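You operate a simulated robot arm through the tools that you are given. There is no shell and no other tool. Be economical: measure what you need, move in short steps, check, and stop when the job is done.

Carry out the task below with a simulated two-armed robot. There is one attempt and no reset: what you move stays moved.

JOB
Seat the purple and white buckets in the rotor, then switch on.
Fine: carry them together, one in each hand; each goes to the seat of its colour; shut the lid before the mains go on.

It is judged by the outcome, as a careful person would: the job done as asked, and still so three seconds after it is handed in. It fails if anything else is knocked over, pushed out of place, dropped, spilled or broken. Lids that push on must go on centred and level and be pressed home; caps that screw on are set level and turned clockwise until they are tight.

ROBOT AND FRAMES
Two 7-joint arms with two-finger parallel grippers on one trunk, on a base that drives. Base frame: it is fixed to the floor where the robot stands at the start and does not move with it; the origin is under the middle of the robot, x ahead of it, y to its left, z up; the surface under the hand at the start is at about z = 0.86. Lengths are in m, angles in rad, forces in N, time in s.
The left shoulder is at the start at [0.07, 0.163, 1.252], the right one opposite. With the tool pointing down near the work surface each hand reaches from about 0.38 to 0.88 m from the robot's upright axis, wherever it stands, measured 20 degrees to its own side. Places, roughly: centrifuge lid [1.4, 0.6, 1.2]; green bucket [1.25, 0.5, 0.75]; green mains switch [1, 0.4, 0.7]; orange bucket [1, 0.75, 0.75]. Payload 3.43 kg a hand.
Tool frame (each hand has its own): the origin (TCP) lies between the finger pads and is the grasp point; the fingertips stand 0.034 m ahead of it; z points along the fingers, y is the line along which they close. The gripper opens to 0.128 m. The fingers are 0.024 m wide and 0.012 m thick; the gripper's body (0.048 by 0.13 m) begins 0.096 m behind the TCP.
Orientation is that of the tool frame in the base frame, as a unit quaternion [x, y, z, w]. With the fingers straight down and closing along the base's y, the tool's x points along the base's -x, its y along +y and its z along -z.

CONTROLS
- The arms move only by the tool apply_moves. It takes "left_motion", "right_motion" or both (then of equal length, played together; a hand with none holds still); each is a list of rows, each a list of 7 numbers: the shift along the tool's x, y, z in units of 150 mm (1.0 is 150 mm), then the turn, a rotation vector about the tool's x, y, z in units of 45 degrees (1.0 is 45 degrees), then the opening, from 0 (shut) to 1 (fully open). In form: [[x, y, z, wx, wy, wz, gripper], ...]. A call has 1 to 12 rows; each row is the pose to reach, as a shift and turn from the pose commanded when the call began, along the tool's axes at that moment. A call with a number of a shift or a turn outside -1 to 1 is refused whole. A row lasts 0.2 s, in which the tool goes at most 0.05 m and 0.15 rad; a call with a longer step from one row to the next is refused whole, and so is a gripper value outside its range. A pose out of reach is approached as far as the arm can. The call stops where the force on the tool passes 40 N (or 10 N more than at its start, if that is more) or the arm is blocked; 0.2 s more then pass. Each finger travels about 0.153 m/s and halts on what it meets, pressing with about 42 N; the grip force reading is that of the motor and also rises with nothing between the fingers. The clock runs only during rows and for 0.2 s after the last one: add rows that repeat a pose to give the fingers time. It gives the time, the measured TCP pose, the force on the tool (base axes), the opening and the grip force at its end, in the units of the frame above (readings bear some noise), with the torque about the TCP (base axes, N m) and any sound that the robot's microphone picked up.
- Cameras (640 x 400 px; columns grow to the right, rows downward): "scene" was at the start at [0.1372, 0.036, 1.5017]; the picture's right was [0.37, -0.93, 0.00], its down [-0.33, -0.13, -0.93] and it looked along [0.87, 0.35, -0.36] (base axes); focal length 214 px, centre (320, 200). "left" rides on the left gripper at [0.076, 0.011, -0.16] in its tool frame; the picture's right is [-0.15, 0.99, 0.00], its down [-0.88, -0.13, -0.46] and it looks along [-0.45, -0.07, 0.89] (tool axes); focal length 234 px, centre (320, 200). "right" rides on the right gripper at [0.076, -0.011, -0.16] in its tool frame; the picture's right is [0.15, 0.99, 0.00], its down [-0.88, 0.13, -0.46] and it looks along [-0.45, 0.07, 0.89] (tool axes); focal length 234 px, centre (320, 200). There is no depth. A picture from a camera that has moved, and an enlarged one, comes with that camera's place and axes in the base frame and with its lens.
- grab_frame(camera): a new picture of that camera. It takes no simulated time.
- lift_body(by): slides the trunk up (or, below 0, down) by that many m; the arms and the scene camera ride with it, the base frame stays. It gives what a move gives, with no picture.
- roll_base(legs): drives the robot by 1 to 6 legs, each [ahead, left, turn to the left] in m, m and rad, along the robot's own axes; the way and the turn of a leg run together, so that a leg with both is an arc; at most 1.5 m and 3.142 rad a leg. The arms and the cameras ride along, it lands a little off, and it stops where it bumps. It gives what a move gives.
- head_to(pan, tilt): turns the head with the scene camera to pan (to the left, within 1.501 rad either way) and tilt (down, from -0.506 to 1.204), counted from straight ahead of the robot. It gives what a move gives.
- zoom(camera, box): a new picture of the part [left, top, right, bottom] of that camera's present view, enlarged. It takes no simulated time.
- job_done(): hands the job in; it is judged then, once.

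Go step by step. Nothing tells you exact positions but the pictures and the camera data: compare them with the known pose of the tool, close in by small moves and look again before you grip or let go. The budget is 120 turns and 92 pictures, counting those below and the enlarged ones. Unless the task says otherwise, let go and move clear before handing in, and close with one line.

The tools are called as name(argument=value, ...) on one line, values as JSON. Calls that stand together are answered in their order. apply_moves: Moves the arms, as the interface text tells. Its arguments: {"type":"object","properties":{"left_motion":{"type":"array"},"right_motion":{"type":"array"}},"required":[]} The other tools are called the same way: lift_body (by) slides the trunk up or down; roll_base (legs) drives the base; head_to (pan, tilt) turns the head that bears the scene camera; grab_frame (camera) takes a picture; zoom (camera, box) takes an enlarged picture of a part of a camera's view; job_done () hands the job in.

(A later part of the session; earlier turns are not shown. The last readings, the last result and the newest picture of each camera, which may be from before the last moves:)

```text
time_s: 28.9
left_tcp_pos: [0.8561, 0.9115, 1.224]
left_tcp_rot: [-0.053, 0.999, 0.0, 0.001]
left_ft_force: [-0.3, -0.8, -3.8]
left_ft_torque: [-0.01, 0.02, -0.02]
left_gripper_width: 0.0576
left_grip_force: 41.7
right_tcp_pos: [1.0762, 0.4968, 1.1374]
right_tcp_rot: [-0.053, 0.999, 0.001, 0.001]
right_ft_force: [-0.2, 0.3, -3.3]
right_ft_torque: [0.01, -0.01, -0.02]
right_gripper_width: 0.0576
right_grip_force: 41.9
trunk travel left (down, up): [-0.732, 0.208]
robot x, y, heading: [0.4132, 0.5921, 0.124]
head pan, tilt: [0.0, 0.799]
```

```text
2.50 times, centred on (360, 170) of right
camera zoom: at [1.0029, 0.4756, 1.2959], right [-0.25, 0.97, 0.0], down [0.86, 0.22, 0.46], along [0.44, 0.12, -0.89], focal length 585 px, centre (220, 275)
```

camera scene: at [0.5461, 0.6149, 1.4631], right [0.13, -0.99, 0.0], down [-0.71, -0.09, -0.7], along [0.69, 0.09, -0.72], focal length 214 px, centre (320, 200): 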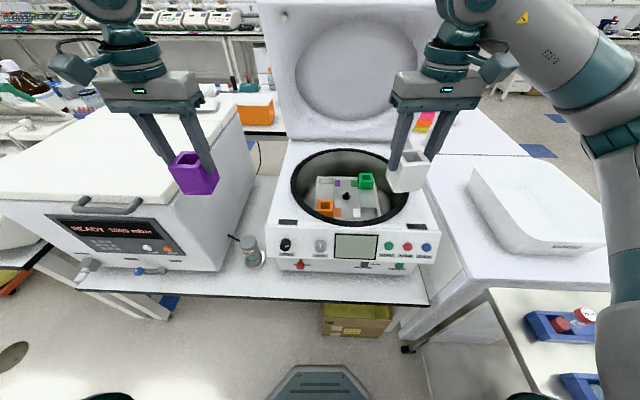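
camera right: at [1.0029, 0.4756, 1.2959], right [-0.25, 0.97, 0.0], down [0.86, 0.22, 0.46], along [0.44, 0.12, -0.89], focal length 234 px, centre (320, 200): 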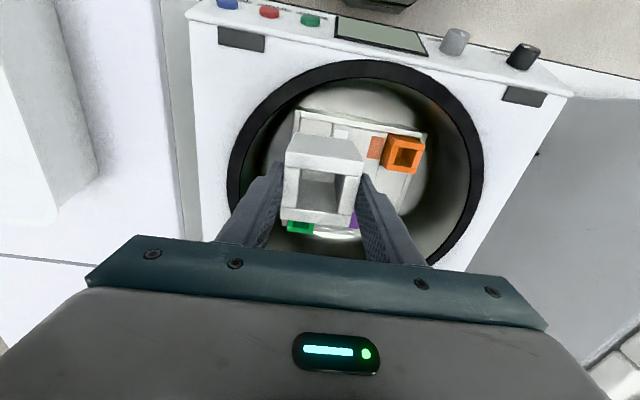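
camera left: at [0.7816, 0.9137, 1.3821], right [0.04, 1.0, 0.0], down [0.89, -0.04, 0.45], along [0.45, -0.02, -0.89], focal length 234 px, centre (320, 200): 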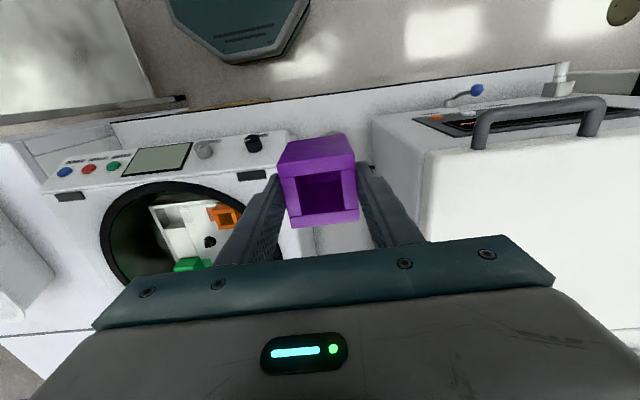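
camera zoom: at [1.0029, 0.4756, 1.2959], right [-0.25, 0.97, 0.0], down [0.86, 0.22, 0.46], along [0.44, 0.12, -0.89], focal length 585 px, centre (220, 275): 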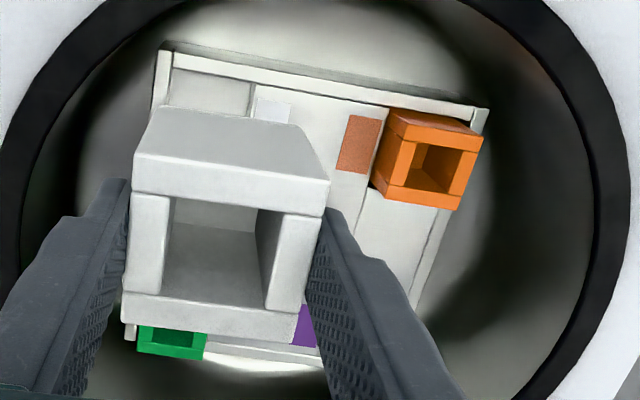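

The two cameras agree to within a few mm: white seat about (1.0915, 0.497), yaw about 5°. I'll lower so the bucket's base is just above the deck, then compare directly.

apply_moves(right_motion=[[-0.1, -0.01, 0.25, 0, 0, 0.02, 0.2], [-0.1, -0.01, 0.5, 0, 0, 0.02, 0.2], [-0.1, -0.01, 0.75, 0, 0, 0.02, 0.2], [-0.1, -0.01, 1, 0, 0, 0.02, 0.2], [-0.1, -0.01, 1, 0, 0, 0.02, 0.2]])

zoom(camera="right", box=[250, 70, 450, 220])

zoom(camera="scene", box=[310, 155, 400, 225])

zoom(camera="left", box=[80, 160, 260, 290])

```text
time_s: 30.1
left_tcp_pos: [0.856, 0.9111, 1.2246]
left_tcp_rot: [-0.054, 0.999, 0.0, 0.0]
left_ft_force: [-0.4, -0.3, -3.4]
left_ft_torque: [-0.01, 0.0, 0.01]
left_gripper_width: 0.0575
left_grip_force: 41.6
right_tcp_pos: [1.0904, 0.4977, 0.9877]
right_tcp_rot: [-0.045, 0.999, 0.0, 0.0]
right_ft_force: [0.2, 0.1, -2.9]
right_ft_torque: [-0.01, -0.01, 0.03]
right_gripper_width: 0.0576
right_grip_force: 42.2
trunk travel left (down, up): [-0.732, 0.208]
robot x, y, heading: [0.4147, 0.5994, 0.125]
head pan, tilt: [0.0, 0.799]
```

```text
2.67 times, centred on (350, 145) of right
camera zoom: at [1.0176, 0.4791, 1.1488], right [-0.23, 0.97, 0.0], down [0.87, 0.21, 0.46], along [0.44, 0.11, -0.89], focal length 624 px, centre (240, 347)
```

zoom: 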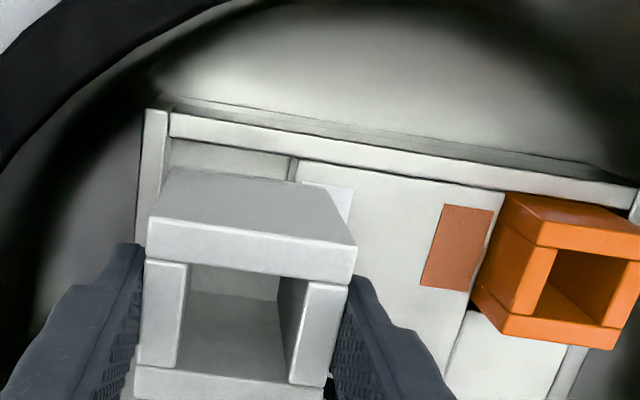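

```text
5.71 times, centred on (355, 190) of scene
camera zoom: at [0.545, 0.6149, 1.4632], right [0.13, -0.99, 0.0], down [-0.71, -0.09, -0.7], along [0.69, 0.09, -0.72], focal length 1226 px, centre (120, 257)
```

zoom: 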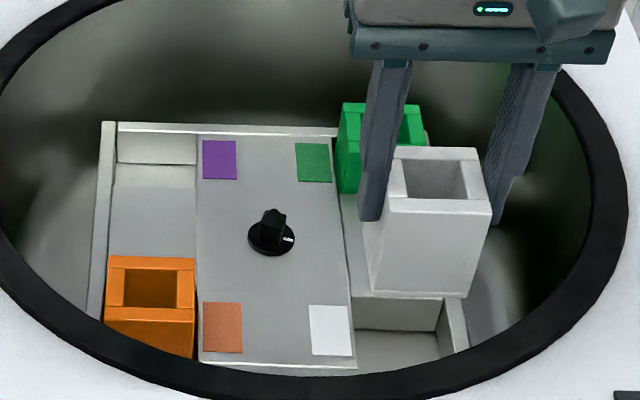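

```text
3.08 times, centred on (170, 225) of left
camera zoom: at [0.7806, 0.9138, 1.3825], right [0.04, 1.0, 0.0], down [0.89, -0.04, 0.46], along [0.46, -0.02, -0.89], focal length 720 px, centre (782, 123)
```

zoom: 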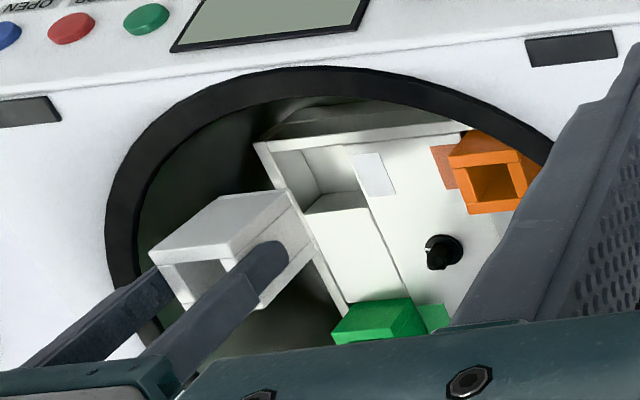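

Estimates suggest the seat is slightly farther, about (1.099, 0.494), with deck level uncertain (0.82-0.85). I'll lower a bit more and compare at close range.

apply_moves(right_motion=[[-0.05, -0.03, 0.14, 0, 0, 0.01, 0.2], [-0.05, -0.03, 0.28, 0, 0, 0.01, 0.2], [-0.05, -0.03, 0.28, 0, 0, 0.01, 0.2]])

zoom(camera="scene", box=[340, 175, 400, 225])

zoom(camera="left", box=[130, 180, 220, 260])

zoom(camera="right", box=[250, 70, 410, 190])

```text
time_s: 30.9
left_tcp_pos: [0.8564, 0.9102, 1.2244]
left_tcp_rot: [-0.055, 0.999, -0.001, 0.0]
left_ft_force: [0.1, 0.2, -3.8]
left_ft_torque: [0.0, 0.01, 0.01]
left_gripper_width: 0.0576
left_grip_force: 42.2
right_tcp_pos: [1.0994, 0.4956, 0.9464]
right_tcp_rot: [-0.041, 0.999, 0.001, -0.001]
right_ft_force: [-0.5, 0.0, -3.0]
right_ft_torque: [-0.03, -0.02, 0.02]
right_gripper_width: 0.0573
right_grip_force: 42.0
trunk travel left (down, up): [-0.732, 0.208]
robot x, y, heading: [0.4151, 0.597, 0.127]
head pan, tilt: [0.0, 0.799]
```

```text
8.00 times, centred on (370, 200) of scene
camera zoom: at [0.5452, 0.6149, 1.4632], right [0.13, -0.99, 0.0], down [-0.71, -0.09, -0.7], along [0.69, 0.09, -0.72], focal length 1716 px, centre (-80, 200)
```

zoom: 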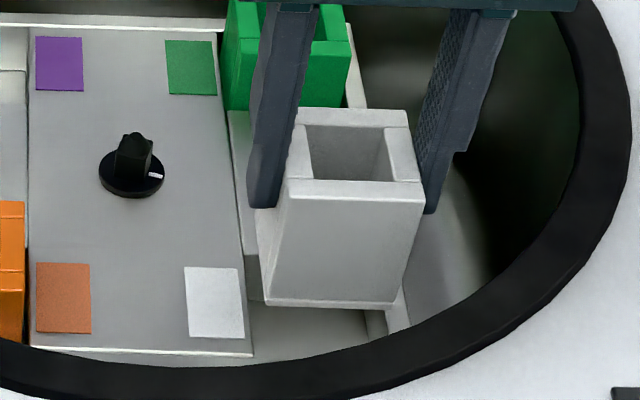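

```text
5.00 times, centred on (175, 220) of left
camera zoom: at [0.7807, 0.9137, 1.3824], right [0.04, 1.0, 0.0], down [0.89, -0.04, 0.46], along [0.45, -0.02, -0.89], focal length 1171 px, centre (1045, 100)
```

zoom: 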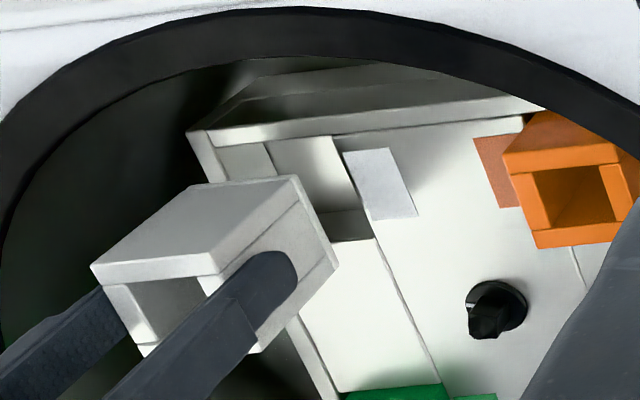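

```text
3.33 times, centred on (330, 130) of right
camera zoom: at [1.0254, 0.4762, 1.1054], right [-0.23, 0.97, 0.0], down [0.87, 0.2, 0.46], along [0.44, 0.11, -0.89], focal length 781 px, centre (287, 433)
```

zoom: 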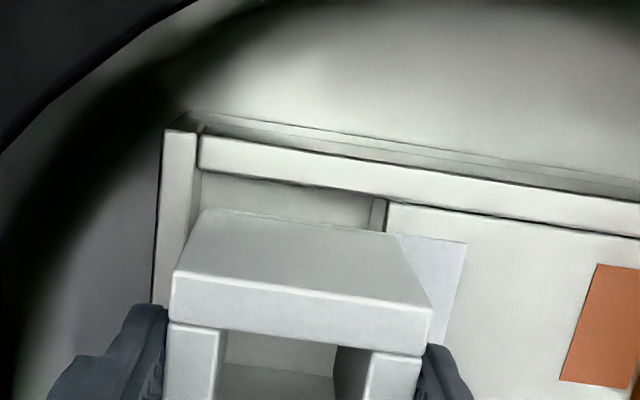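

Cross-checked seat centre is about (1.097, 0.4945), deck z about 0.835, pocket about 62 mm. I'll enter the pocket slowly, watching the force.

apply_moves(right_motion=[[0.013, -0.006, 0.1, 0, 0, 0, 0.2], [0.013, -0.006, 0.2, 0, 0, 0, 0.2], [0.013, -0.006, 0.26, 0, 0, 0, 0.2], [0.013, -0.006, 0.32, 0, 0, 0, 0.2], [0.013, -0.006, 0.32, 0, 0, 0, 0.2]])

zoom(camera="scene", box=[340, 175, 400, 225])

zoom(camera="left", box=[130, 180, 220, 260])

```text
time_s: 31.9
left_tcp_pos: [0.8563, 0.91, 1.2239]
left_tcp_rot: [-0.054, 0.999, 0.0, 0.0]
left_ft_force: [0.7, -0.1, -3.5]
left_ft_torque: [-0.01, 0.05, -0.02]
left_gripper_width: 0.0578
left_grip_force: 41.9
right_tcp_pos: [1.0981, 0.4967, 0.9061]
right_tcp_rot: [-0.04, 0.999, 0.005, 0.004]
right_ft_force: [-6.5, -2.0, 18.0]
right_ft_torque: [0.57, 0.01, 0.15]
right_gripper_width: 0.0575
right_grip_force: 41.9
trunk travel left (down, up): [-0.732, 0.208]
robot x, y, heading: [0.4181, 0.5964, 0.127]
head pan, tilt: [0.0, 0.799]
stopped in row 5 (right hand): the force on the tool passed its limit at 44 N (the readings are from after the stop); the commanded pose is now the measured one
```

```text
8.00 times, centred on (370, 200) of scene
camera zoom: at [0.5434, 0.6147, 1.4632], right [0.12, -0.99, 0.0], down [-0.71, -0.09, -0.7], along [0.69, 0.09, -0.72], focal length 1716 px, centre (-80, 200)
```

zoom: 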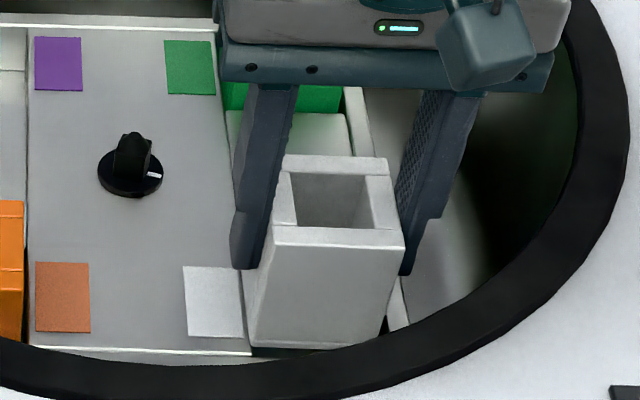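

```text
5.00 times, centred on (175, 220) of left
camera zoom: at [0.7792, 0.9135, 1.3825], right [0.04, 1.0, 0.0], down [0.89, -0.04, 0.46], along [0.46, -0.02, -0.89], focal length 1171 px, centre (1045, 100)
```

zoom: 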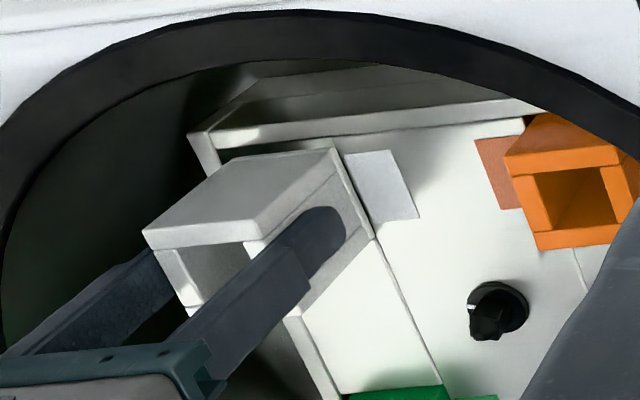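

Contact came on the deck-side edge (torque and gap agree): the bucket needs to go about 3.5 mm to the right. I'll raise, level, shift and try again.

apply_moves(right_motion=[[0, 0, -0.06, 0.013, 0.01, 0, 0.2], [0.01, -0.024, -0.06, 0.013, 0.01, 0, 0.2], [0.01, -0.024, -0.06, 0.013, 0.01, 0, 0.2]])

apply_moves(right_motion=[[0, 0, 0.05, 0, 0, 0, 0.2], [0, 0, 0.08, 0, 0, 0, 0.2], [0, 0, 0.11, 0, 0, 0, 0.2], [0, 0, 0.14, 0, 0, 0, 0.2]])

zoom(camera="scene", box=[340, 175, 400, 225])

```text
time_s: 32.7
left_tcp_pos: [0.8577, 0.9108, 1.2227]
left_tcp_rot: [-0.053, 0.999, -0.001, 0.0]
left_ft_force: [-0.4, -0.3, -3.6]
left_ft_torque: [0.01, 0.0, 0.01]
left_gripper_width: 0.0576
left_grip_force: 41.3
right_tcp_pos: [1.0984, 0.492, 0.9106]
right_tcp_rot: [-0.04, 0.999, -0.002, -0.001]
right_ft_force: [0.2, 0.1, -3.2]
right_ft_torque: [-0.03, 0.01, -0.03]
right_gripper_width: 0.0574
right_grip_force: 41.9
trunk travel left (down, up): [-0.732, 0.208]
robot x, y, heading: [0.4167, 0.5983, 0.126]
head pan, tilt: [0.0, 0.799]
```

```text
time_s: 33.7
left_tcp_pos: [0.8564, 0.9098, 1.2241]
left_tcp_rot: [-0.054, 0.999, 0.0, 0.0]
left_ft_force: [0.4, -0.1, -3.1]
left_ft_torque: [0.03, 0.04, 0.0]
left_gripper_width: 0.0575
left_grip_force: 41.5
right_tcp_pos: [1.0981, 0.4916, 0.8898]
right_tcp_rot: [-0.042, 0.999, -0.002, -0.002]
right_ft_force: [-0.7, -0.1, -3.4]
right_ft_torque: [0.0, -0.03, -0.01]
right_gripper_width: 0.0576
right_grip_force: 42.7
trunk travel left (down, up): [-0.732, 0.208]
robot x, y, heading: [0.4127, 0.5966, 0.123]
head pan, tilt: [0.0, 0.799]
```

```text
8.00 times, centred on (370, 200) of scene
camera zoom: at [0.5455, 0.6146, 1.4632], right [0.13, -0.99, 0.0], down [-0.71, -0.09, -0.7], along [0.69, 0.09, -0.72], focal length 1716 px, centre (-80, 200)
```

zoom: 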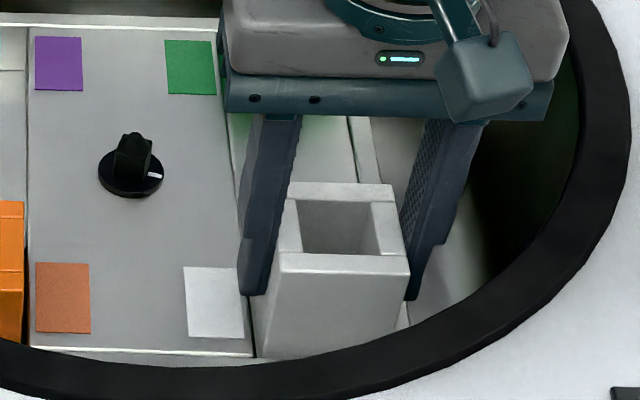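

It's entering the pocket freely. I'll keep going down until it bottoms.

apply_moves(right_motion=[[0, 0, 0.03, 0, 0, 0, 0.2], [0, 0, 0.06, 0, 0, 0, 0.2], [0, 0, 0.09, 0, 0, 0, 0.2], [0, 0, 0.12, 0, 0, 0, 0.2]])

zoom(camera="scene", box=[310, 155, 400, 225])

zoom(camera="left", box=[130, 180, 220, 260])

```text
time_s: 34.7
left_tcp_pos: [0.8547, 0.9101, 1.2242]
left_tcp_rot: [-0.052, 0.999, 0.0, 0.001]
left_ft_force: [-0.5, 0.1, -3.5]
left_ft_torque: [0.03, 0.0, -0.02]
left_gripper_width: 0.0577
left_grip_force: 42.4
right_tcp_pos: [1.0966, 0.4927, 0.8741]
right_tcp_rot: [-0.041, 0.999, -0.002, 0.001]
right_ft_force: [2.0, -2.0, 7.2]
right_ft_torque: [0.28, 0.06, -0.01]
right_gripper_width: 0.0573
right_grip_force: 42.1
trunk travel left (down, up): [-0.732, 0.208]
robot x, y, heading: [0.4172, 0.5957, 0.126]
head pan, tilt: [0.0, 0.799]
```

```text
5.71 times, centred on (355, 190) of scene
camera zoom: at [0.544, 0.6143, 1.4635], right [0.13, -0.99, 0.0], down [-0.71, -0.09, -0.7], along [0.69, 0.09, -0.72], focal length 1226 px, centre (120, 257)
```

zoom: 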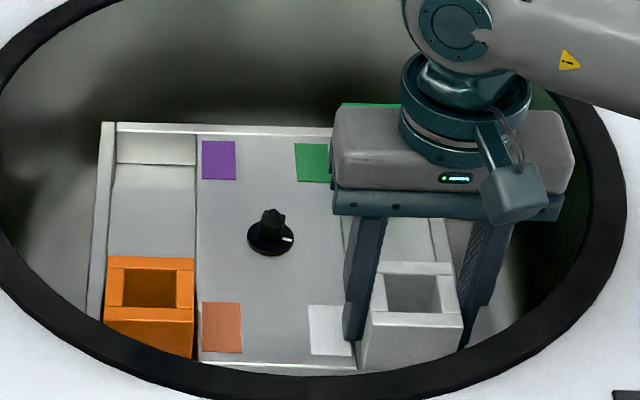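

```text
5.00 times, centred on (175, 220) of left
camera zoom: at [0.7797, 0.9131, 1.383], right [0.04, 1.0, 0.0], down [0.89, -0.04, 0.46], along [0.46, -0.02, -0.89], focal length 1171 px, centre (1045, 100)
```

zoom: 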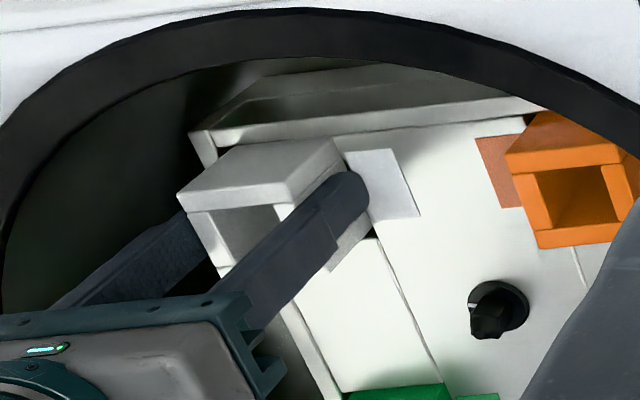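

Slight contact; height looks nearly the same as orange. I'll push down a bit more to confirm it bottoms.

apply_moves(right_motion=[[0, -0.005, 0.03, 0, 0, 0, 0.2], [0, -0.005, 0.06, 0, 0, 0, 0.2], [0, -0.005, 0.09, 0, 0, 0, 0.2], [0, -0.005, 0.12, 0, 0, 0, 0.2]])

zoom(camera="left", box=[130, 180, 220, 260])

```text
time_s: 35.3
left_tcp_pos: [0.8547, 0.9111, 1.2232]
left_tcp_rot: [-0.054, 0.999, 0.0, -0.001]
left_ft_force: [0.2, -0.3, -3.0]
left_ft_torque: [0.03, 0.03, 0.03]
left_gripper_width: 0.0574
left_grip_force: 41.5
right_tcp_pos: [1.0996, 0.4926, 0.8741]
right_tcp_rot: [-0.04, 0.999, 0.001, 0.004]
right_ft_force: [-10.0, -1.4, 21.6]
right_ft_torque: [-0.91, 0.56, -0.33]
right_gripper_width: 0.0576
right_grip_force: 42.3
trunk travel left (down, up): [-0.732, 0.208]
robot x, y, heading: [0.4144, 0.596, 0.124]
head pan, tilt: [0.0, 0.799]
stopped in row 2 (right hand): the force on the tool passed its limit at 46 N (the readings are from after the stop); the commanded pose is now the measured one
```

```text
5.00 times, centred on (175, 220) of left
camera zoom: at [0.7786, 0.9134, 1.3828], right [0.04, 1.0, 0.0], down [0.89, -0.04, 0.46], along [0.46, -0.02, -0.89], focal length 1171 px, centre (1045, 100)
```

zoom: 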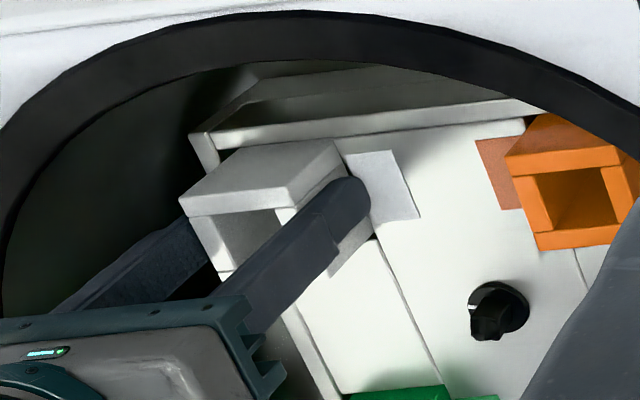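

Blocked firmly at z 0.874, at the expected seated height. I'll release gently (part open) and look.

apply_moves(right_motion=[[0, 0, -0.01, 0, 0, 0, 0.2], [0, 0, -0.01, 0, 0, 0, 0.55], [0, 0, -0.01, 0, 0, 0, 0.6], [0, 0, -0.01, 0, 0, 0, 0.6]])

zoom(camera="scene", box=[310, 155, 400, 225])

zoom(camera="right", box=[220, 80, 420, 240])

```text
time_s: 36.3
left_tcp_pos: [0.8539, 0.9107, 1.226]
left_tcp_rot: [-0.053, 0.999, 0.0, 0.001]
left_ft_force: [0.4, -0.2, -2.6]
left_ft_torque: [-0.01, -0.02, -0.02]
left_gripper_width: 0.0576
left_grip_force: 42.1
right_tcp_pos: [1.0988, 0.4908, 0.8747]
right_tcp_rot: [-0.039, 0.999, -0.001, 0.004]
right_ft_force: [-0.3, -0.9, 18.6]
right_ft_torque: [0.18, 0.23, 0.22]
right_gripper_width: 0.0755
right_grip_force: 0.0
trunk travel left (down, up): [-0.732, 0.208]
robot x, y, heading: [0.4096, 0.5981, 0.128]
head pan, tilt: [0.0, 0.799]
```

```text
5.71 times, centred on (355, 190) of scene
camera zoom: at [0.5428, 0.6148, 1.4635], right [0.12, -0.99, 0.0], down [-0.71, -0.09, -0.7], along [0.69, 0.09, -0.72], focal length 1226 px, centre (120, 257)
```

zoom: 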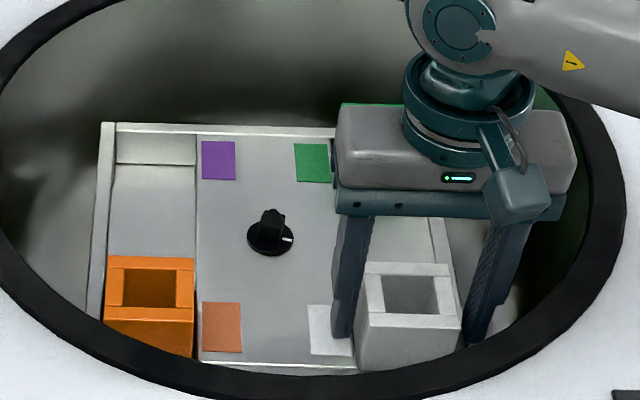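

```text
2.50 times, centred on (320, 160) of right
camera zoom: at [1.0237, 0.4723, 1.0323], right [-0.22, 0.97, 0.0], down [0.86, 0.2, 0.46], along [0.45, 0.1, -0.89], focal length 585 px, centre (320, 300)
```

zoom: 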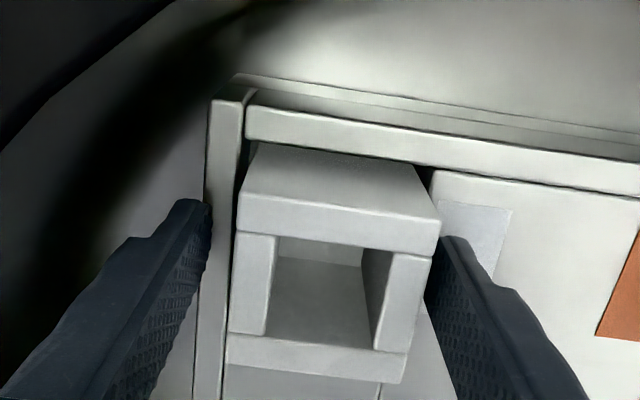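

There's still upward force with the fingers open, so fingertips were touching the deck or rim. I'll lift clear and check bucket height against the orange one.

apply_moves(right_motion=[[0, 0, -0.1, 0, 0, 0, 0.6], [0, 0, -0.3, 0, 0, 0, 0.6], [0, 0, -0.6, 0, 0, 0, 0.6], [0, 0, -0.9, 0, 0, 0, 0.6], [0, 0, -1, 0, 0, 0, 0.6]])

apply_moves(right_motion=[[0.2, -0.2, -0.1, 0, 0, 0, 0.6], [0.4, -0.4, -0.2, 0, 0, 0, 0.6], [0.6, -0.6, -0.3, 0, 0, 0, 0.6], [0.8, -0.8, -0.3, 0, 0, 0, 0.6]])

zoom(camera="scene", box=[300, 155, 400, 225])

zoom(camera="left", box=[100, 170, 240, 280])

```text
time_s: 37.5
left_tcp_pos: [0.8559, 0.9112, 1.2245]
left_tcp_rot: [-0.053, 0.999, 0.0, 0.001]
left_ft_force: [-0.4, 0.2, -3.3]
left_ft_torque: [0.01, 0.01, 0.0]
left_gripper_width: 0.0574
left_grip_force: 42.0
right_tcp_pos: [1.098, 0.4919, 1.0236]
right_tcp_rot: [-0.041, 0.999, 0.0, 0.003]
right_ft_force: [-0.2, 0.7, -0.2]
right_ft_torque: [0.05, 0.0, -0.02]
right_gripper_width: 0.0768
right_grip_force: 0.1
trunk travel left (down, up): [-0.732, 0.208]
robot x, y, heading: [0.4136, 0.5937, 0.124]
head pan, tilt: [0.0, 0.799]
```

```text
time_s: 38.5
left_tcp_pos: [0.8548, 0.9076, 1.2255]
left_tcp_rot: [-0.055, 0.998, 0.001, 0.001]
left_ft_force: [0.1, -0.2, -3.3]
left_ft_torque: [0.03, -0.01, 0.04]
left_gripper_width: 0.0576
left_grip_force: 42.2
right_tcp_pos: [0.9854, 0.3596, 1.0629]
right_tcp_rot: [-0.041, 0.999, 0.001, 0.004]
right_ft_force: [-0.6, 0.2, 0.2]
right_ft_torque: [0.02, 0.0, 0.0]
right_gripper_width: 0.0768
right_grip_force: 0.0
trunk travel left (down, up): [-0.732, 0.208]
robot x, y, heading: [0.4147, 0.5965, 0.125]
head pan, tilt: [0.0, 0.799]
```

```text
5.71 times, centred on (350, 190) of scene
camera zoom: at [0.5432, 0.6122, 1.4634], right [0.13, -0.99, 0.0], down [-0.71, -0.09, -0.7], along [0.69, 0.09, -0.72], focal length 1226 px, centre (149, 257)
```

zoom: 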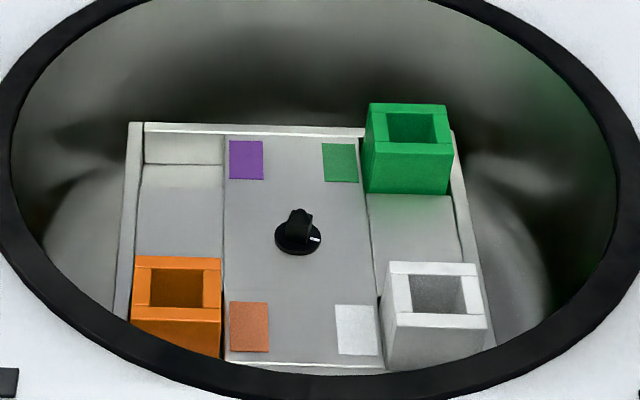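

```text
3.64 times, centred on (170, 225) of left
camera zoom: at [0.7787, 0.9112, 1.3836], right [0.04, 1.0, 0.0], down [0.89, -0.04, 0.46], along [0.46, -0.02, -0.89], focal length 852 px, centre (866, 109)
```

zoom: 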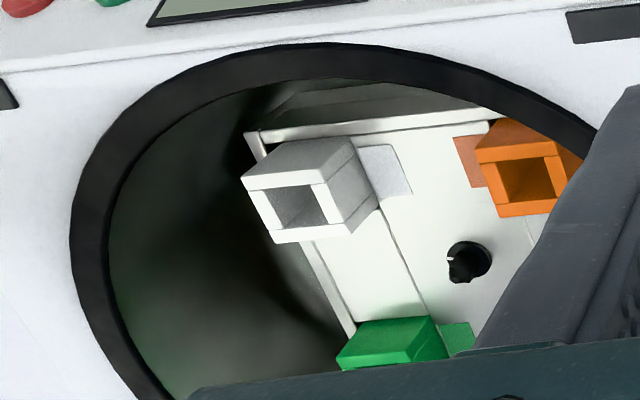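

I need a sharper comparison of white's height to orange's. I'll zoom in more.

zoom(camera="scene", box=[355, 195, 391, 221])

zoom(camera="scene", box=[312, 194, 348, 220])

zoom(camera="right", box=[300, 130, 500, 260])

```text
15.38 times, centred on (373, 208) of scene
camera zoom: at [0.5432, 0.6122, 1.4634], right [0.13, -0.99, 0.0], down [-0.71, -0.09, -0.7], along [0.69, 0.09, -0.72], focal length 3300 px, centre (-495, 77)
```

zoom: 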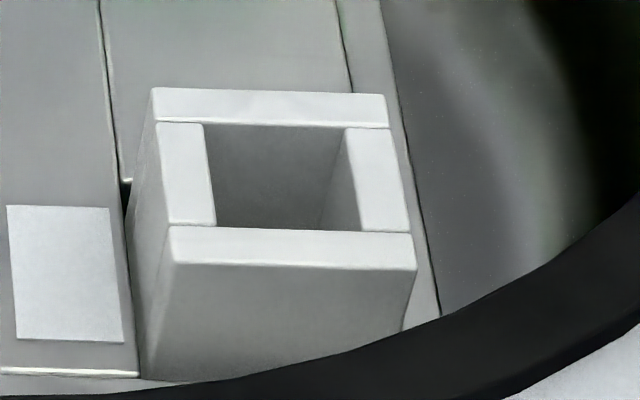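

```text
15.38 times, centred on (330, 207) of scene
camera zoom: at [0.5432, 0.6122, 1.4634], right [0.13, -0.99, 0.0], down [-0.71, -0.09, -0.7], along [0.69, 0.09, -0.72], focal length 3300 px, centre (166, 92)
```

zoom: 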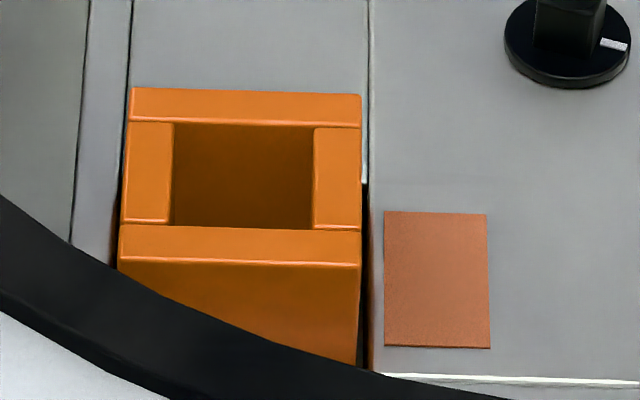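

```text
3.08 times, centred on (400, 195) of right
camera zoom: at [0.9107, 0.3423, 1.2221], right [-0.23, 0.97, 0.0], down [0.86, 0.2, 0.46], along [0.45, 0.11, -0.89], focal length 720 px, centre (74, 215)
```

zoom: 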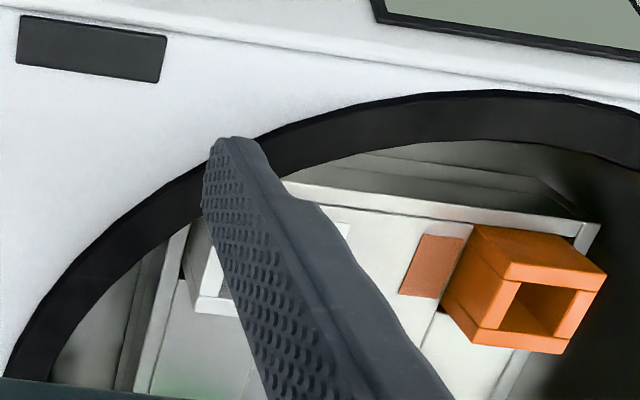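

White sits level and at the same height as orange, so it is seated. Now I'll examine the purple pocket.

zoom(camera="scene", box=[316, 172, 352, 198])

```text
15.38 times, centred on (334, 185) of scene
camera zoom: at [0.5432, 0.6122, 1.4634], right [0.13, -0.99, 0.0], down [-0.71, -0.09, -0.7], along [0.69, 0.09, -0.72], focal length 3300 px, centre (105, 431)
```

zoom: 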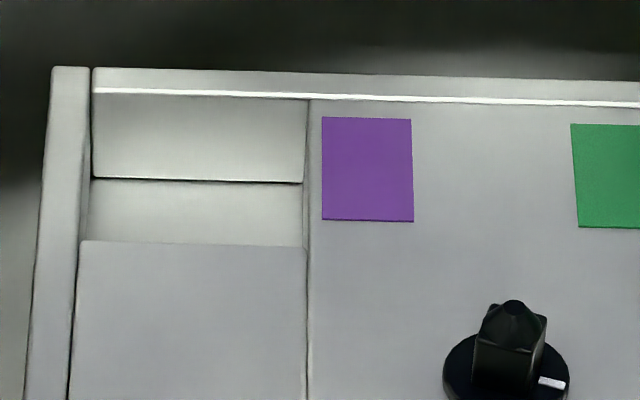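

Purple seat is at about (1.249, 0.673). I'll raise the right hand, then move the base about 0.10 forward and 0.05 to the right so the left arm can reach.

apply_moves(right_motion=[[0.2, -0.1, -0.25, 0, 0, 0, 0.6], [0.4, -0.2, -0.5, 0, 0, 0, 0.6], [0.6, -0.3, -0.75, 0, 0, 0, 0.6], [0.8, -0.4, -0.9, 0, 0, 0, 0.6]])

roll_base(legs=[[0.1, -0.05, 0]])

grab_frame(camera="scene")

```text
refused: row 1 steps farther than a row can; nothing moved
```

```text
time_s: 39.7
left_tcp_pos: [0.9578, 0.8747, 1.2257]
left_tcp_rot: [-0.054, 0.999, 0.0, 0.0]
left_ft_force: [-1.1, -0.1, -3.2]
left_ft_torque: [0.0, 0.02, -0.02]
left_gripper_width: 0.0575
left_grip_force: 42.4
right_tcp_pos: [1.0891, 0.3277, 1.0634]
right_tcp_rot: [-0.041, 0.999, -0.001, 0.004]
right_ft_force: [-0.3, -0.2, -0.2]
right_ft_torque: [0.02, 0.01, -0.04]
right_gripper_width: 0.077
right_grip_force: 0.1
trunk travel left (down, up): [-0.732, 0.208]
robot x, y, heading: [0.5148, 0.5601, 0.125]
head pan, tilt: [0.0, 0.799]
```

```text
37 pictures are left
camera scene: at [0.6468, 0.5788, 1.4634], right [0.13, -0.99, 0.0], down [-0.71, -0.09, -0.7], along [0.69, 0.09, -0.72], focal length 214 px, centre (320, 200)
```

scene: 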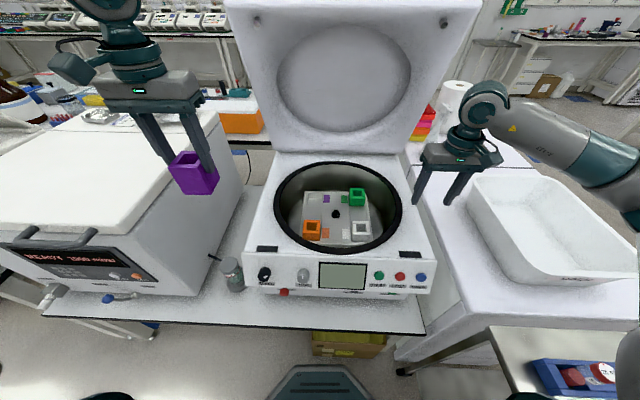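

The base landed well. I'll carry purple over the bowl.

apply_moves(left_motion=[[-0.2, -0.2, 0, 0, 0, 0, 0.2], [-0.4, -0.4, 0, 0, 0, 0, 0.2], [-0.6, -0.6, 0, 0, 0, 0, 0.2], [-0.8, -0.75, 0, 0, 0, 0.03, 0.2], [-0.95, -0.8, 0, 0, 0, 0.03, 0.2]])

apply_moves(left_motion=[[-0.2, -0.18, 0, 0, 0, 0, 0.2], [-0.4, -0.36, 0.1, 0, 0, 0, 0.2], [-0.6, -0.54, 0.25, 0, 0, 0, 0.2], [-0.8, -0.74, 0.4, 0, 0, 0, 0.2], [-0.84, -0.74, 0.65, 0, 0, 0, 0.2], [-0.84, -0.74, 0.8, 0, 0, 0, 0.2]])

```text
time_s: 40.9
left_tcp_pos: [1.0811, 0.8079, 1.2357]
left_tcp_rot: [-0.042, 0.999, -0.001, 0.0]
left_ft_force: [0.3, 0.1, -2.2]
left_ft_torque: [-0.03, 0.01, 0.0]
left_gripper_width: 0.0576
left_grip_force: 42.5
left hand out of reach, approached as far as the arm can: row 4, 5
right_tcp_pos: [1.0905, 0.3278, 1.0651]
right_tcp_rot: [-0.04, 0.999, 0.0, 0.004]
right_ft_force: [-0.3, -0.2, -0.6]
right_ft_torque: [-0.01, -0.01, -0.03]
right_gripper_width: 0.0768
right_grip_force: 0.1
trunk travel left (down, up): [-0.732, 0.208]
robot x, y, heading: [0.5173, 0.5609, 0.126]
head pan, tilt: [0.0, 0.799]
```

```text
time_s: 42.3
left_tcp_pos: [1.1135, 0.8167, 1.1328]
left_tcp_rot: [-0.042, 0.999, -0.001, 0.0]
left_ft_force: [0.4, -0.3, -3.2]
left_ft_torque: [-0.04, 0.02, 0.0]
left_gripper_width: 0.0576
left_grip_force: 42.5
left hand out of reach, approached as far as the arm can: row 1, 2, 3, 4, 5, 6
right_tcp_pos: [1.0913, 0.3275, 1.0633]
right_tcp_rot: [-0.04, 0.999, 0.0, 0.003]
right_ft_force: [0.9, 0.4, -0.9]
right_ft_torque: [-0.02, 0.01, -0.03]
right_gripper_width: 0.0766
right_grip_force: 0.0
trunk travel left (down, up): [-0.732, 0.208]
robot x, y, heading: [0.516, 0.5617, 0.125]
head pan, tilt: [0.0, 0.799]
```

The left arm works only outside about 17-20° to its own side. I'll raise the right hand, then shift slightly left and turn the robot right so that the purple seat lies about 20° left.

apply_moves(right_motion=[[0, 0, -0.3, 0, 0, 0, 0.6], [0, 0, -0.6, 0, 0, 0, 0.6], [0, 0, -0.9, 0, 0, 0, 0.6], [0.2, 0, -1, 0, 0, 0, 0.6], [0.5, 0, -1, 0, 0, 0, 0.6]])

roll_base(legs=[[0, 0.05, 0], [0, 0, -0.39]])

head_to(pan=0.3, tilt=0.8)

grab_frame(camera="scene")

```text
time_s: 43.5
left_tcp_pos: [1.1096, 0.8151, 1.1354]
left_tcp_rot: [-0.042, 0.999, -0.001, 0.001]
left_ft_force: [-0.4, 0.7, -2.6]
left_ft_torque: [0.0, -0.02, -0.01]
left_gripper_width: 0.0574
left_grip_force: 42.0
right_tcp_pos: [1.0127, 0.3212, 1.2124]
right_tcp_rot: [-0.04, 0.999, 0.0, 0.004]
right_ft_force: [0.8, -0.2, 0.1]
right_ft_torque: [0.04, -0.03, 0.0]
right_gripper_width: 0.0771
right_grip_force: 0.0
trunk travel left (down, up): [-0.732, 0.208]
robot x, y, heading: [0.5188, 0.5585, 0.123]
head pan, tilt: [0.0, 0.799]
```

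```text
time_s: 45.6
left_tcp_pos: [1.1584, 0.6212, 1.1345]
left_tcp_rot: [0.152, 0.988, -0.001, 0.0]
left_ft_force: [0.8, -0.3, -4.0]
left_ft_torque: [0.0, -0.01, -0.03]
left_gripper_width: 0.0573
left_grip_force: 41.7
right_tcp_pos: [0.8805, 0.2001, 1.2114]
right_tcp_rot: [0.152, 0.988, 0.0, 0.004]
right_ft_force: [-0.7, -0.3, 0.2]
right_ft_torque: [-0.02, 0.01, -0.02]
right_gripper_width: 0.0768
right_grip_force: 0.1
trunk travel left (down, up): [-0.732, 0.208]
robot x, y, heading: [0.5112, 0.6076, -0.262]
head pan, tilt: [0.0, 0.799]
```

```text
time_s: 46.4
left_tcp_pos: [1.1576, 0.6191, 1.135]
left_tcp_rot: [0.152, 0.988, 0.0, 0.0]
left_ft_force: [0.0, 0.2, -2.7]
left_ft_torque: [0.0, 0.0, 0.01]
left_gripper_width: 0.0575
left_grip_force: 42.6
right_tcp_pos: [0.8805, 0.2003, 1.2112]
right_tcp_rot: [0.152, 0.988, -0.001, 0.004]
right_ft_force: [-0.2, 0.6, 0.0]
right_ft_torque: [0.03, 0.01, 0.01]
right_gripper_width: 0.0767
right_grip_force: 0.0
trunk travel left (down, up): [-0.732, 0.208]
robot x, y, heading: [0.5119, 0.6114, -0.269]
head pan, tilt: [0.3, 0.799]
```

```text
36 pictures are left
camera scene: at [0.6412, 0.6002, 1.4632], right [0.04, -1.0, 0.0], down [-0.72, -0.03, -0.7], along [0.7, 0.03, -0.72], focal length 214 px, centre (320, 200)
```

scene: 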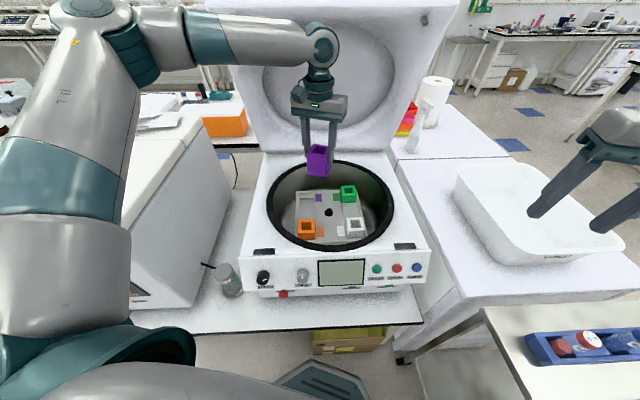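

The bench is clear, and purple is over the bowl. I'll move it to above its seat and turn to yaw 4.7°.

apply_moves(left_motion=[[-0.12, 0.13, 0, 0, 0, -0.12, 0.2], [-0.24, 0.26, 0.1, 0, 0, -0.25, 0.2], [-0.36, 0.39, 0.2, 0, 0, -0.37, 0.2], [-0.476, 0.52, 0.35, 0, 0, -0.493, 0.2], [-0.476, 0.52, 0.5, 0, 0, -0.493, 0.2], [-0.476, 0.52, 0.5, 0, 0, -0.493, 0.2]])

```text
time_s: 47.8
left_tcp_pos: [1.2403, 0.6821, 1.0624]
left_tcp_rot: [-0.041, 0.999, -0.002, 0.001]
left_ft_force: [0.7, 0.0, -2.9]
left_ft_torque: [-0.02, 0.03, -0.01]
left_gripper_width: 0.0576
left_grip_force: 41.9
left hand out of reach, approached as far as the arm can: row 4, 5, 6
right_tcp_pos: [0.8809, 0.2001, 1.2113]
right_tcp_rot: [0.152, 0.988, -0.001, 0.003]
right_ft_force: [0.1, -0.7, 0.2]
right_ft_torque: [-0.02, 0.04, -0.01]
right_gripper_width: 0.0765
right_grip_force: 0.1
trunk travel left (down, up): [-0.732, 0.208]
robot x, y, heading: [0.5127, 0.6084, -0.265]
head pan, tilt: [0.3, 0.799]
```

It's 12 mm short of the target at this height; reach seems to improve lower down. I'll lower while moving to the target.

apply_moves(left_motion=[[0, 0, 0.25, 0, 0, 0, 0.2], [0, 0, 0.45, 0, 0, 0, 0.2], [-0.056, -0.065, 0.5, 0, 0, 0, 0.2], [-0.056, -0.065, 0.5, 0, 0, 0, 0.2]])

```text
time_s: 48.8
left_tcp_pos: [1.2266, 0.6979, 1.0027]
left_tcp_rot: [-0.04, 0.999, -0.001, -0.001]
left_ft_force: [-0.7, 0.3, -3.2]
left_ft_torque: [-0.03, 0.04, 0.03]
left_gripper_width: 0.0573
left_grip_force: 42.3
left hand out of reach, approached as far as the arm can: row 1, 2, 3, 4
right_tcp_pos: [0.8824, 0.2007, 1.211]
right_tcp_rot: [0.153, 0.988, -0.001, 0.003]
right_ft_force: [-0.2, 0.1, 0.2]
right_ft_torque: [0.04, 0.02, 0.01]
right_gripper_width: 0.0769
right_grip_force: 0.0
trunk travel left (down, up): [-0.732, 0.208]
robot x, y, heading: [0.5092, 0.6093, -0.265]
head pan, tilt: [0.3, 0.799]
```

Lower is more restrictive on the inward side, so I'll raise purple, turn the robot a further 0.19 rad right, and approach again.

apply_moves(left_motion=[[0, 0, -0.25, 0, 0, 0, 0.2], [0, 0, -0.5, 0, 0, 0, 0.2]])

roll_base(legs=[[0, 0, -0.19]])

```text
time_s: 49.4
left_tcp_pos: [1.2242, 0.6994, 1.0792]
left_tcp_rot: [-0.04, 0.999, 0.0, 0.0]
left_ft_force: [0.7, -0.1, -2.9]
left_ft_torque: [-0.01, 0.0, 0.02]
left_gripper_width: 0.0576
left_grip_force: 42.2
right_tcp_pos: [0.8786, 0.1992, 1.2111]
right_tcp_rot: [0.154, 0.988, -0.001, 0.003]
right_ft_force: [0.4, -0.5, 0.3]
right_ft_torque: [0.01, -0.03, -0.02]
right_gripper_width: 0.0768
right_grip_force: 0.1
trunk travel left (down, up): [-0.732, 0.208]
robot x, y, heading: [0.5092, 0.6117, -0.263]
head pan, tilt: [0.3, 0.799]
```

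```text
time_s: 50.5
left_tcp_pos: [1.2292, 0.563, 1.079]
left_tcp_rot: [0.055, 0.998, -0.001, 0.0]
left_ft_force: [-0.7, -1.3, -3.3]
left_ft_torque: [0.05, -0.01, 0.01]
left_gripper_width: 0.0574
left_grip_force: 41.8
right_tcp_pos: [0.7963, 0.1366, 1.2111]
right_tcp_rot: [0.247, 0.969, -0.001, 0.004]
right_ft_force: [-0.7, 0.7, 1.0]
right_ft_torque: [0.03, -0.05, 0.02]
right_gripper_width: 0.0769
right_grip_force: 0.0
trunk travel left (down, up): [-0.732, 0.208]
robot x, y, heading: [0.514, 0.6083, -0.453]
head pan, tilt: [0.3, 0.799]
```

Now I'll go over the seat with yaw 4.7°.

apply_moves(left_motion=[[0, 0.25, 0, 0, 0, -0.1, 0.2], [-0.03, 0.5, 0, 0, 0, -0.2, 0.2], [-0.053, 0.744, 0.1, 0, 0, -0.244, 0.2], [-0.053, 0.744, 0.3, 0, 0, -0.244, 0.2], [-0.053, 0.744, 0.5, 0, 0, -0.244, 0.2], [-0.053, 0.744, 0.6, 0, 0, -0.244, 0.2]])

grab_frame(camera="scene")

```text
time_s: 51.9
left_tcp_pos: [1.2491, 0.6719, 0.9893]
left_tcp_rot: [-0.041, 0.999, -0.001, 0.0]
left_ft_force: [0.7, 0.1, -2.2]
left_ft_torque: [0.0, 0.03, 0.05]
left_gripper_width: 0.0575
left_grip_force: 41.9
right_tcp_pos: [0.7958, 0.1378, 1.2114]
right_tcp_rot: [0.247, 0.969, -0.001, 0.003]
right_ft_force: [0.0, -1.0, -1.0]
right_ft_torque: [-0.01, 0.0, -0.01]
right_gripper_width: 0.0767
right_grip_force: 0.0
trunk travel left (down, up): [-0.732, 0.208]
robot x, y, heading: [0.5115, 0.6111, -0.457]
head pan, tilt: [0.3, 0.799]
```

```text
35 pictures are left
camera scene: at [0.6373, 0.5766, 1.4632], right [-0.15, -0.99, 0.0], down [-0.71, 0.11, -0.7], along [0.69, -0.11, -0.72], focal length 214 px, centre (320, 200)
```

scene: 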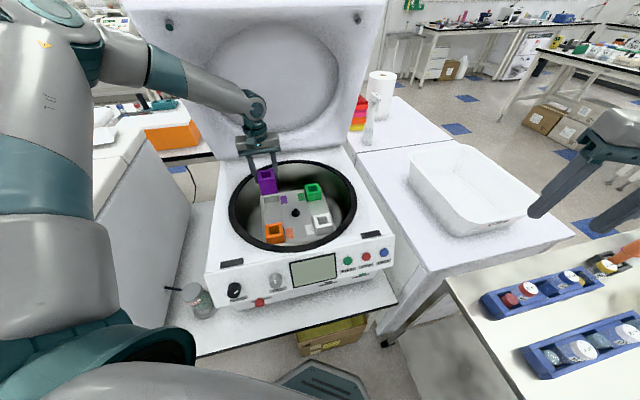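

Reached. I'll lower the bucket's base to about 15 mm above the deck and compare closely.

apply_moves(left_motion=[[0, 0, 0.15, 0, 0, 0, 0.2], [0, 0, 0.3, 0, 0, 0, 0.2], [0, 0, 0.42, 0, 0, 0, 0.2], [0, 0, 0.42, 0, 0, 0, 0.2]])

zoom(camera="left", box=[240, 70, 420, 200])

zoom(camera="scene", box=[245, 165, 345, 245])

```text
time_s: 52.9
left_tcp_pos: [1.2473, 0.6738, 0.9247]
left_tcp_rot: [-0.041, 0.999, -0.001, 0.001]
left_ft_force: [1.0, 0.0, -3.3]
left_ft_torque: [0.0, 0.0, 0.02]
left_gripper_width: 0.0576
left_grip_force: 42.4
right_tcp_pos: [0.7942, 0.1382, 1.2102]
right_tcp_rot: [0.247, 0.969, 0.0, 0.003]
right_ft_force: [0.5, 0.4, 0.2]
right_ft_torque: [0.0, 0.0, 0.01]
right_gripper_width: 0.077
right_grip_force: 0.0
trunk travel left (down, up): [-0.732, 0.208]
robot x, y, heading: [0.5131, 0.6131, -0.457]
head pan, tilt: [0.3, 0.799]
```

```text
3.08 times, centred on (330, 135) of left
camera zoom: at [1.1724, 0.6793, 1.0828], right [0.06, 1.0, 0.0], down [0.89, -0.06, 0.46], along [0.45, -0.03, -0.89], focal length 720 px, centre (289, 400)
```

zoom: 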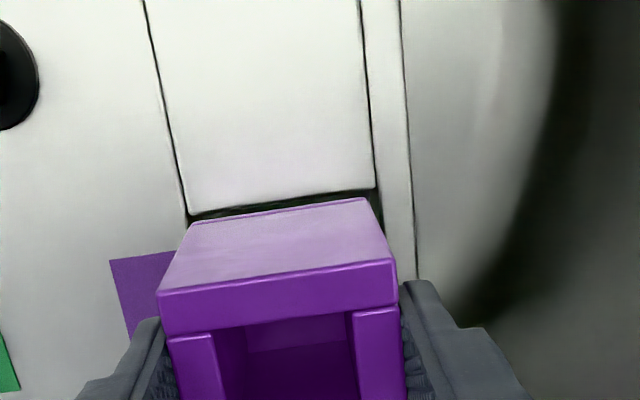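

```text
5.00 times, centred on (295, 205) of scene
camera zoom: at [0.637, 0.5762, 1.4632], right [-0.15, -0.99, 0.0], down [-0.71, 0.11, -0.7], along [0.69, -0.11, -0.72], focal length 1072 px, centre (445, 175)
```

zoom: 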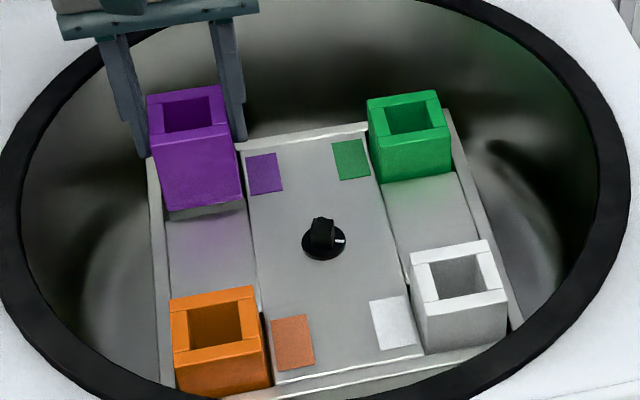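

Bucket needs about 3 mm farther forward to be centred in the pocket. I'll shift and go in slowly.

apply_moves(left_motion=[[-0.02, 0.004, 0.05, 0, 0, 0.01, 0.2], [-0.02, 0.004, 0.1, 0, 0, 0.01, 0.2], [-0.02, 0.004, 0.15, 0, 0, 0.01, 0.2], [-0.02, 0.004, 0.19, 0, 0, 0.01, 0.2], [-0.02, 0.004, 0.22, 0, 0, 0.01, 0.2]])

```text
time_s: 54.1
left_tcp_pos: [1.2504, 0.6756, 0.8918]
left_tcp_rot: [-0.037, 0.999, 0.0, -0.001]
left_ft_force: [0.6, 0.5, -3.5]
left_ft_torque: [0.0, -0.04, -0.01]
left_gripper_width: 0.0576
left_grip_force: 42.6
right_tcp_pos: [0.7967, 0.137, 1.2114]
right_tcp_rot: [0.247, 0.969, -0.001, 0.004]
right_ft_force: [0.1, -0.1, -0.6]
right_ft_torque: [0.01, 0.01, -0.03]
right_gripper_width: 0.0768
right_grip_force: 0.0
trunk travel left (down, up): [-0.732, 0.208]
robot x, y, heading: [0.5134, 0.6058, -0.453]
head pan, tilt: [0.3, 0.799]
```

Inside the pocket with no contact. I'll continue to the bottom.

apply_moves(left_motion=[[0, 0, 0.04, 0, 0, 0, 0.2], [0, 0, 0.08, 0, 0, 0, 0.2], [0, 0, 0.11, 0, 0, 0, 0.2], [0, 0, 0.125, 0, 0, 0, 0.2]])

zoom(camera="scene", box=[245, 165, 345, 245])

```text
time_s: 55.1
left_tcp_pos: [1.2493, 0.678, 0.8837]
left_tcp_rot: [-0.037, 0.999, -0.002, 0.001]
left_ft_force: [12.6, -0.2, 0.3]
left_ft_torque: [-0.18, -0.44, 0.4]
left_gripper_width: 0.0575
left_grip_force: 41.9
left hand out of reach, approached as far as the arm can: row 2, 3, 4
right_tcp_pos: [0.7963, 0.1376, 1.2106]
right_tcp_rot: [0.247, 0.969, -0.001, 0.002]
right_ft_force: [0.3, -1.1, -0.5]
right_ft_torque: [0.04, -0.04, -0.02]
right_gripper_width: 0.0768
right_grip_force: 0.0
trunk travel left (down, up): [-0.732, 0.208]
robot x, y, heading: [0.5108, 0.6136, -0.452]
head pan, tilt: [0.3, 0.799]
```

```text
5.00 times, centred on (295, 205) of scene
camera zoom: at [0.6384, 0.5759, 1.4631], right [-0.15, -0.99, 0.0], down [-0.71, 0.11, -0.7], along [0.69, -0.11, -0.72], focal length 1072 px, centre (445, 175)
```

zoom: 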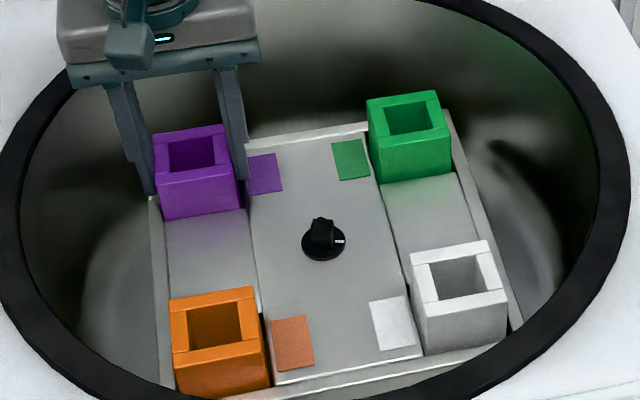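

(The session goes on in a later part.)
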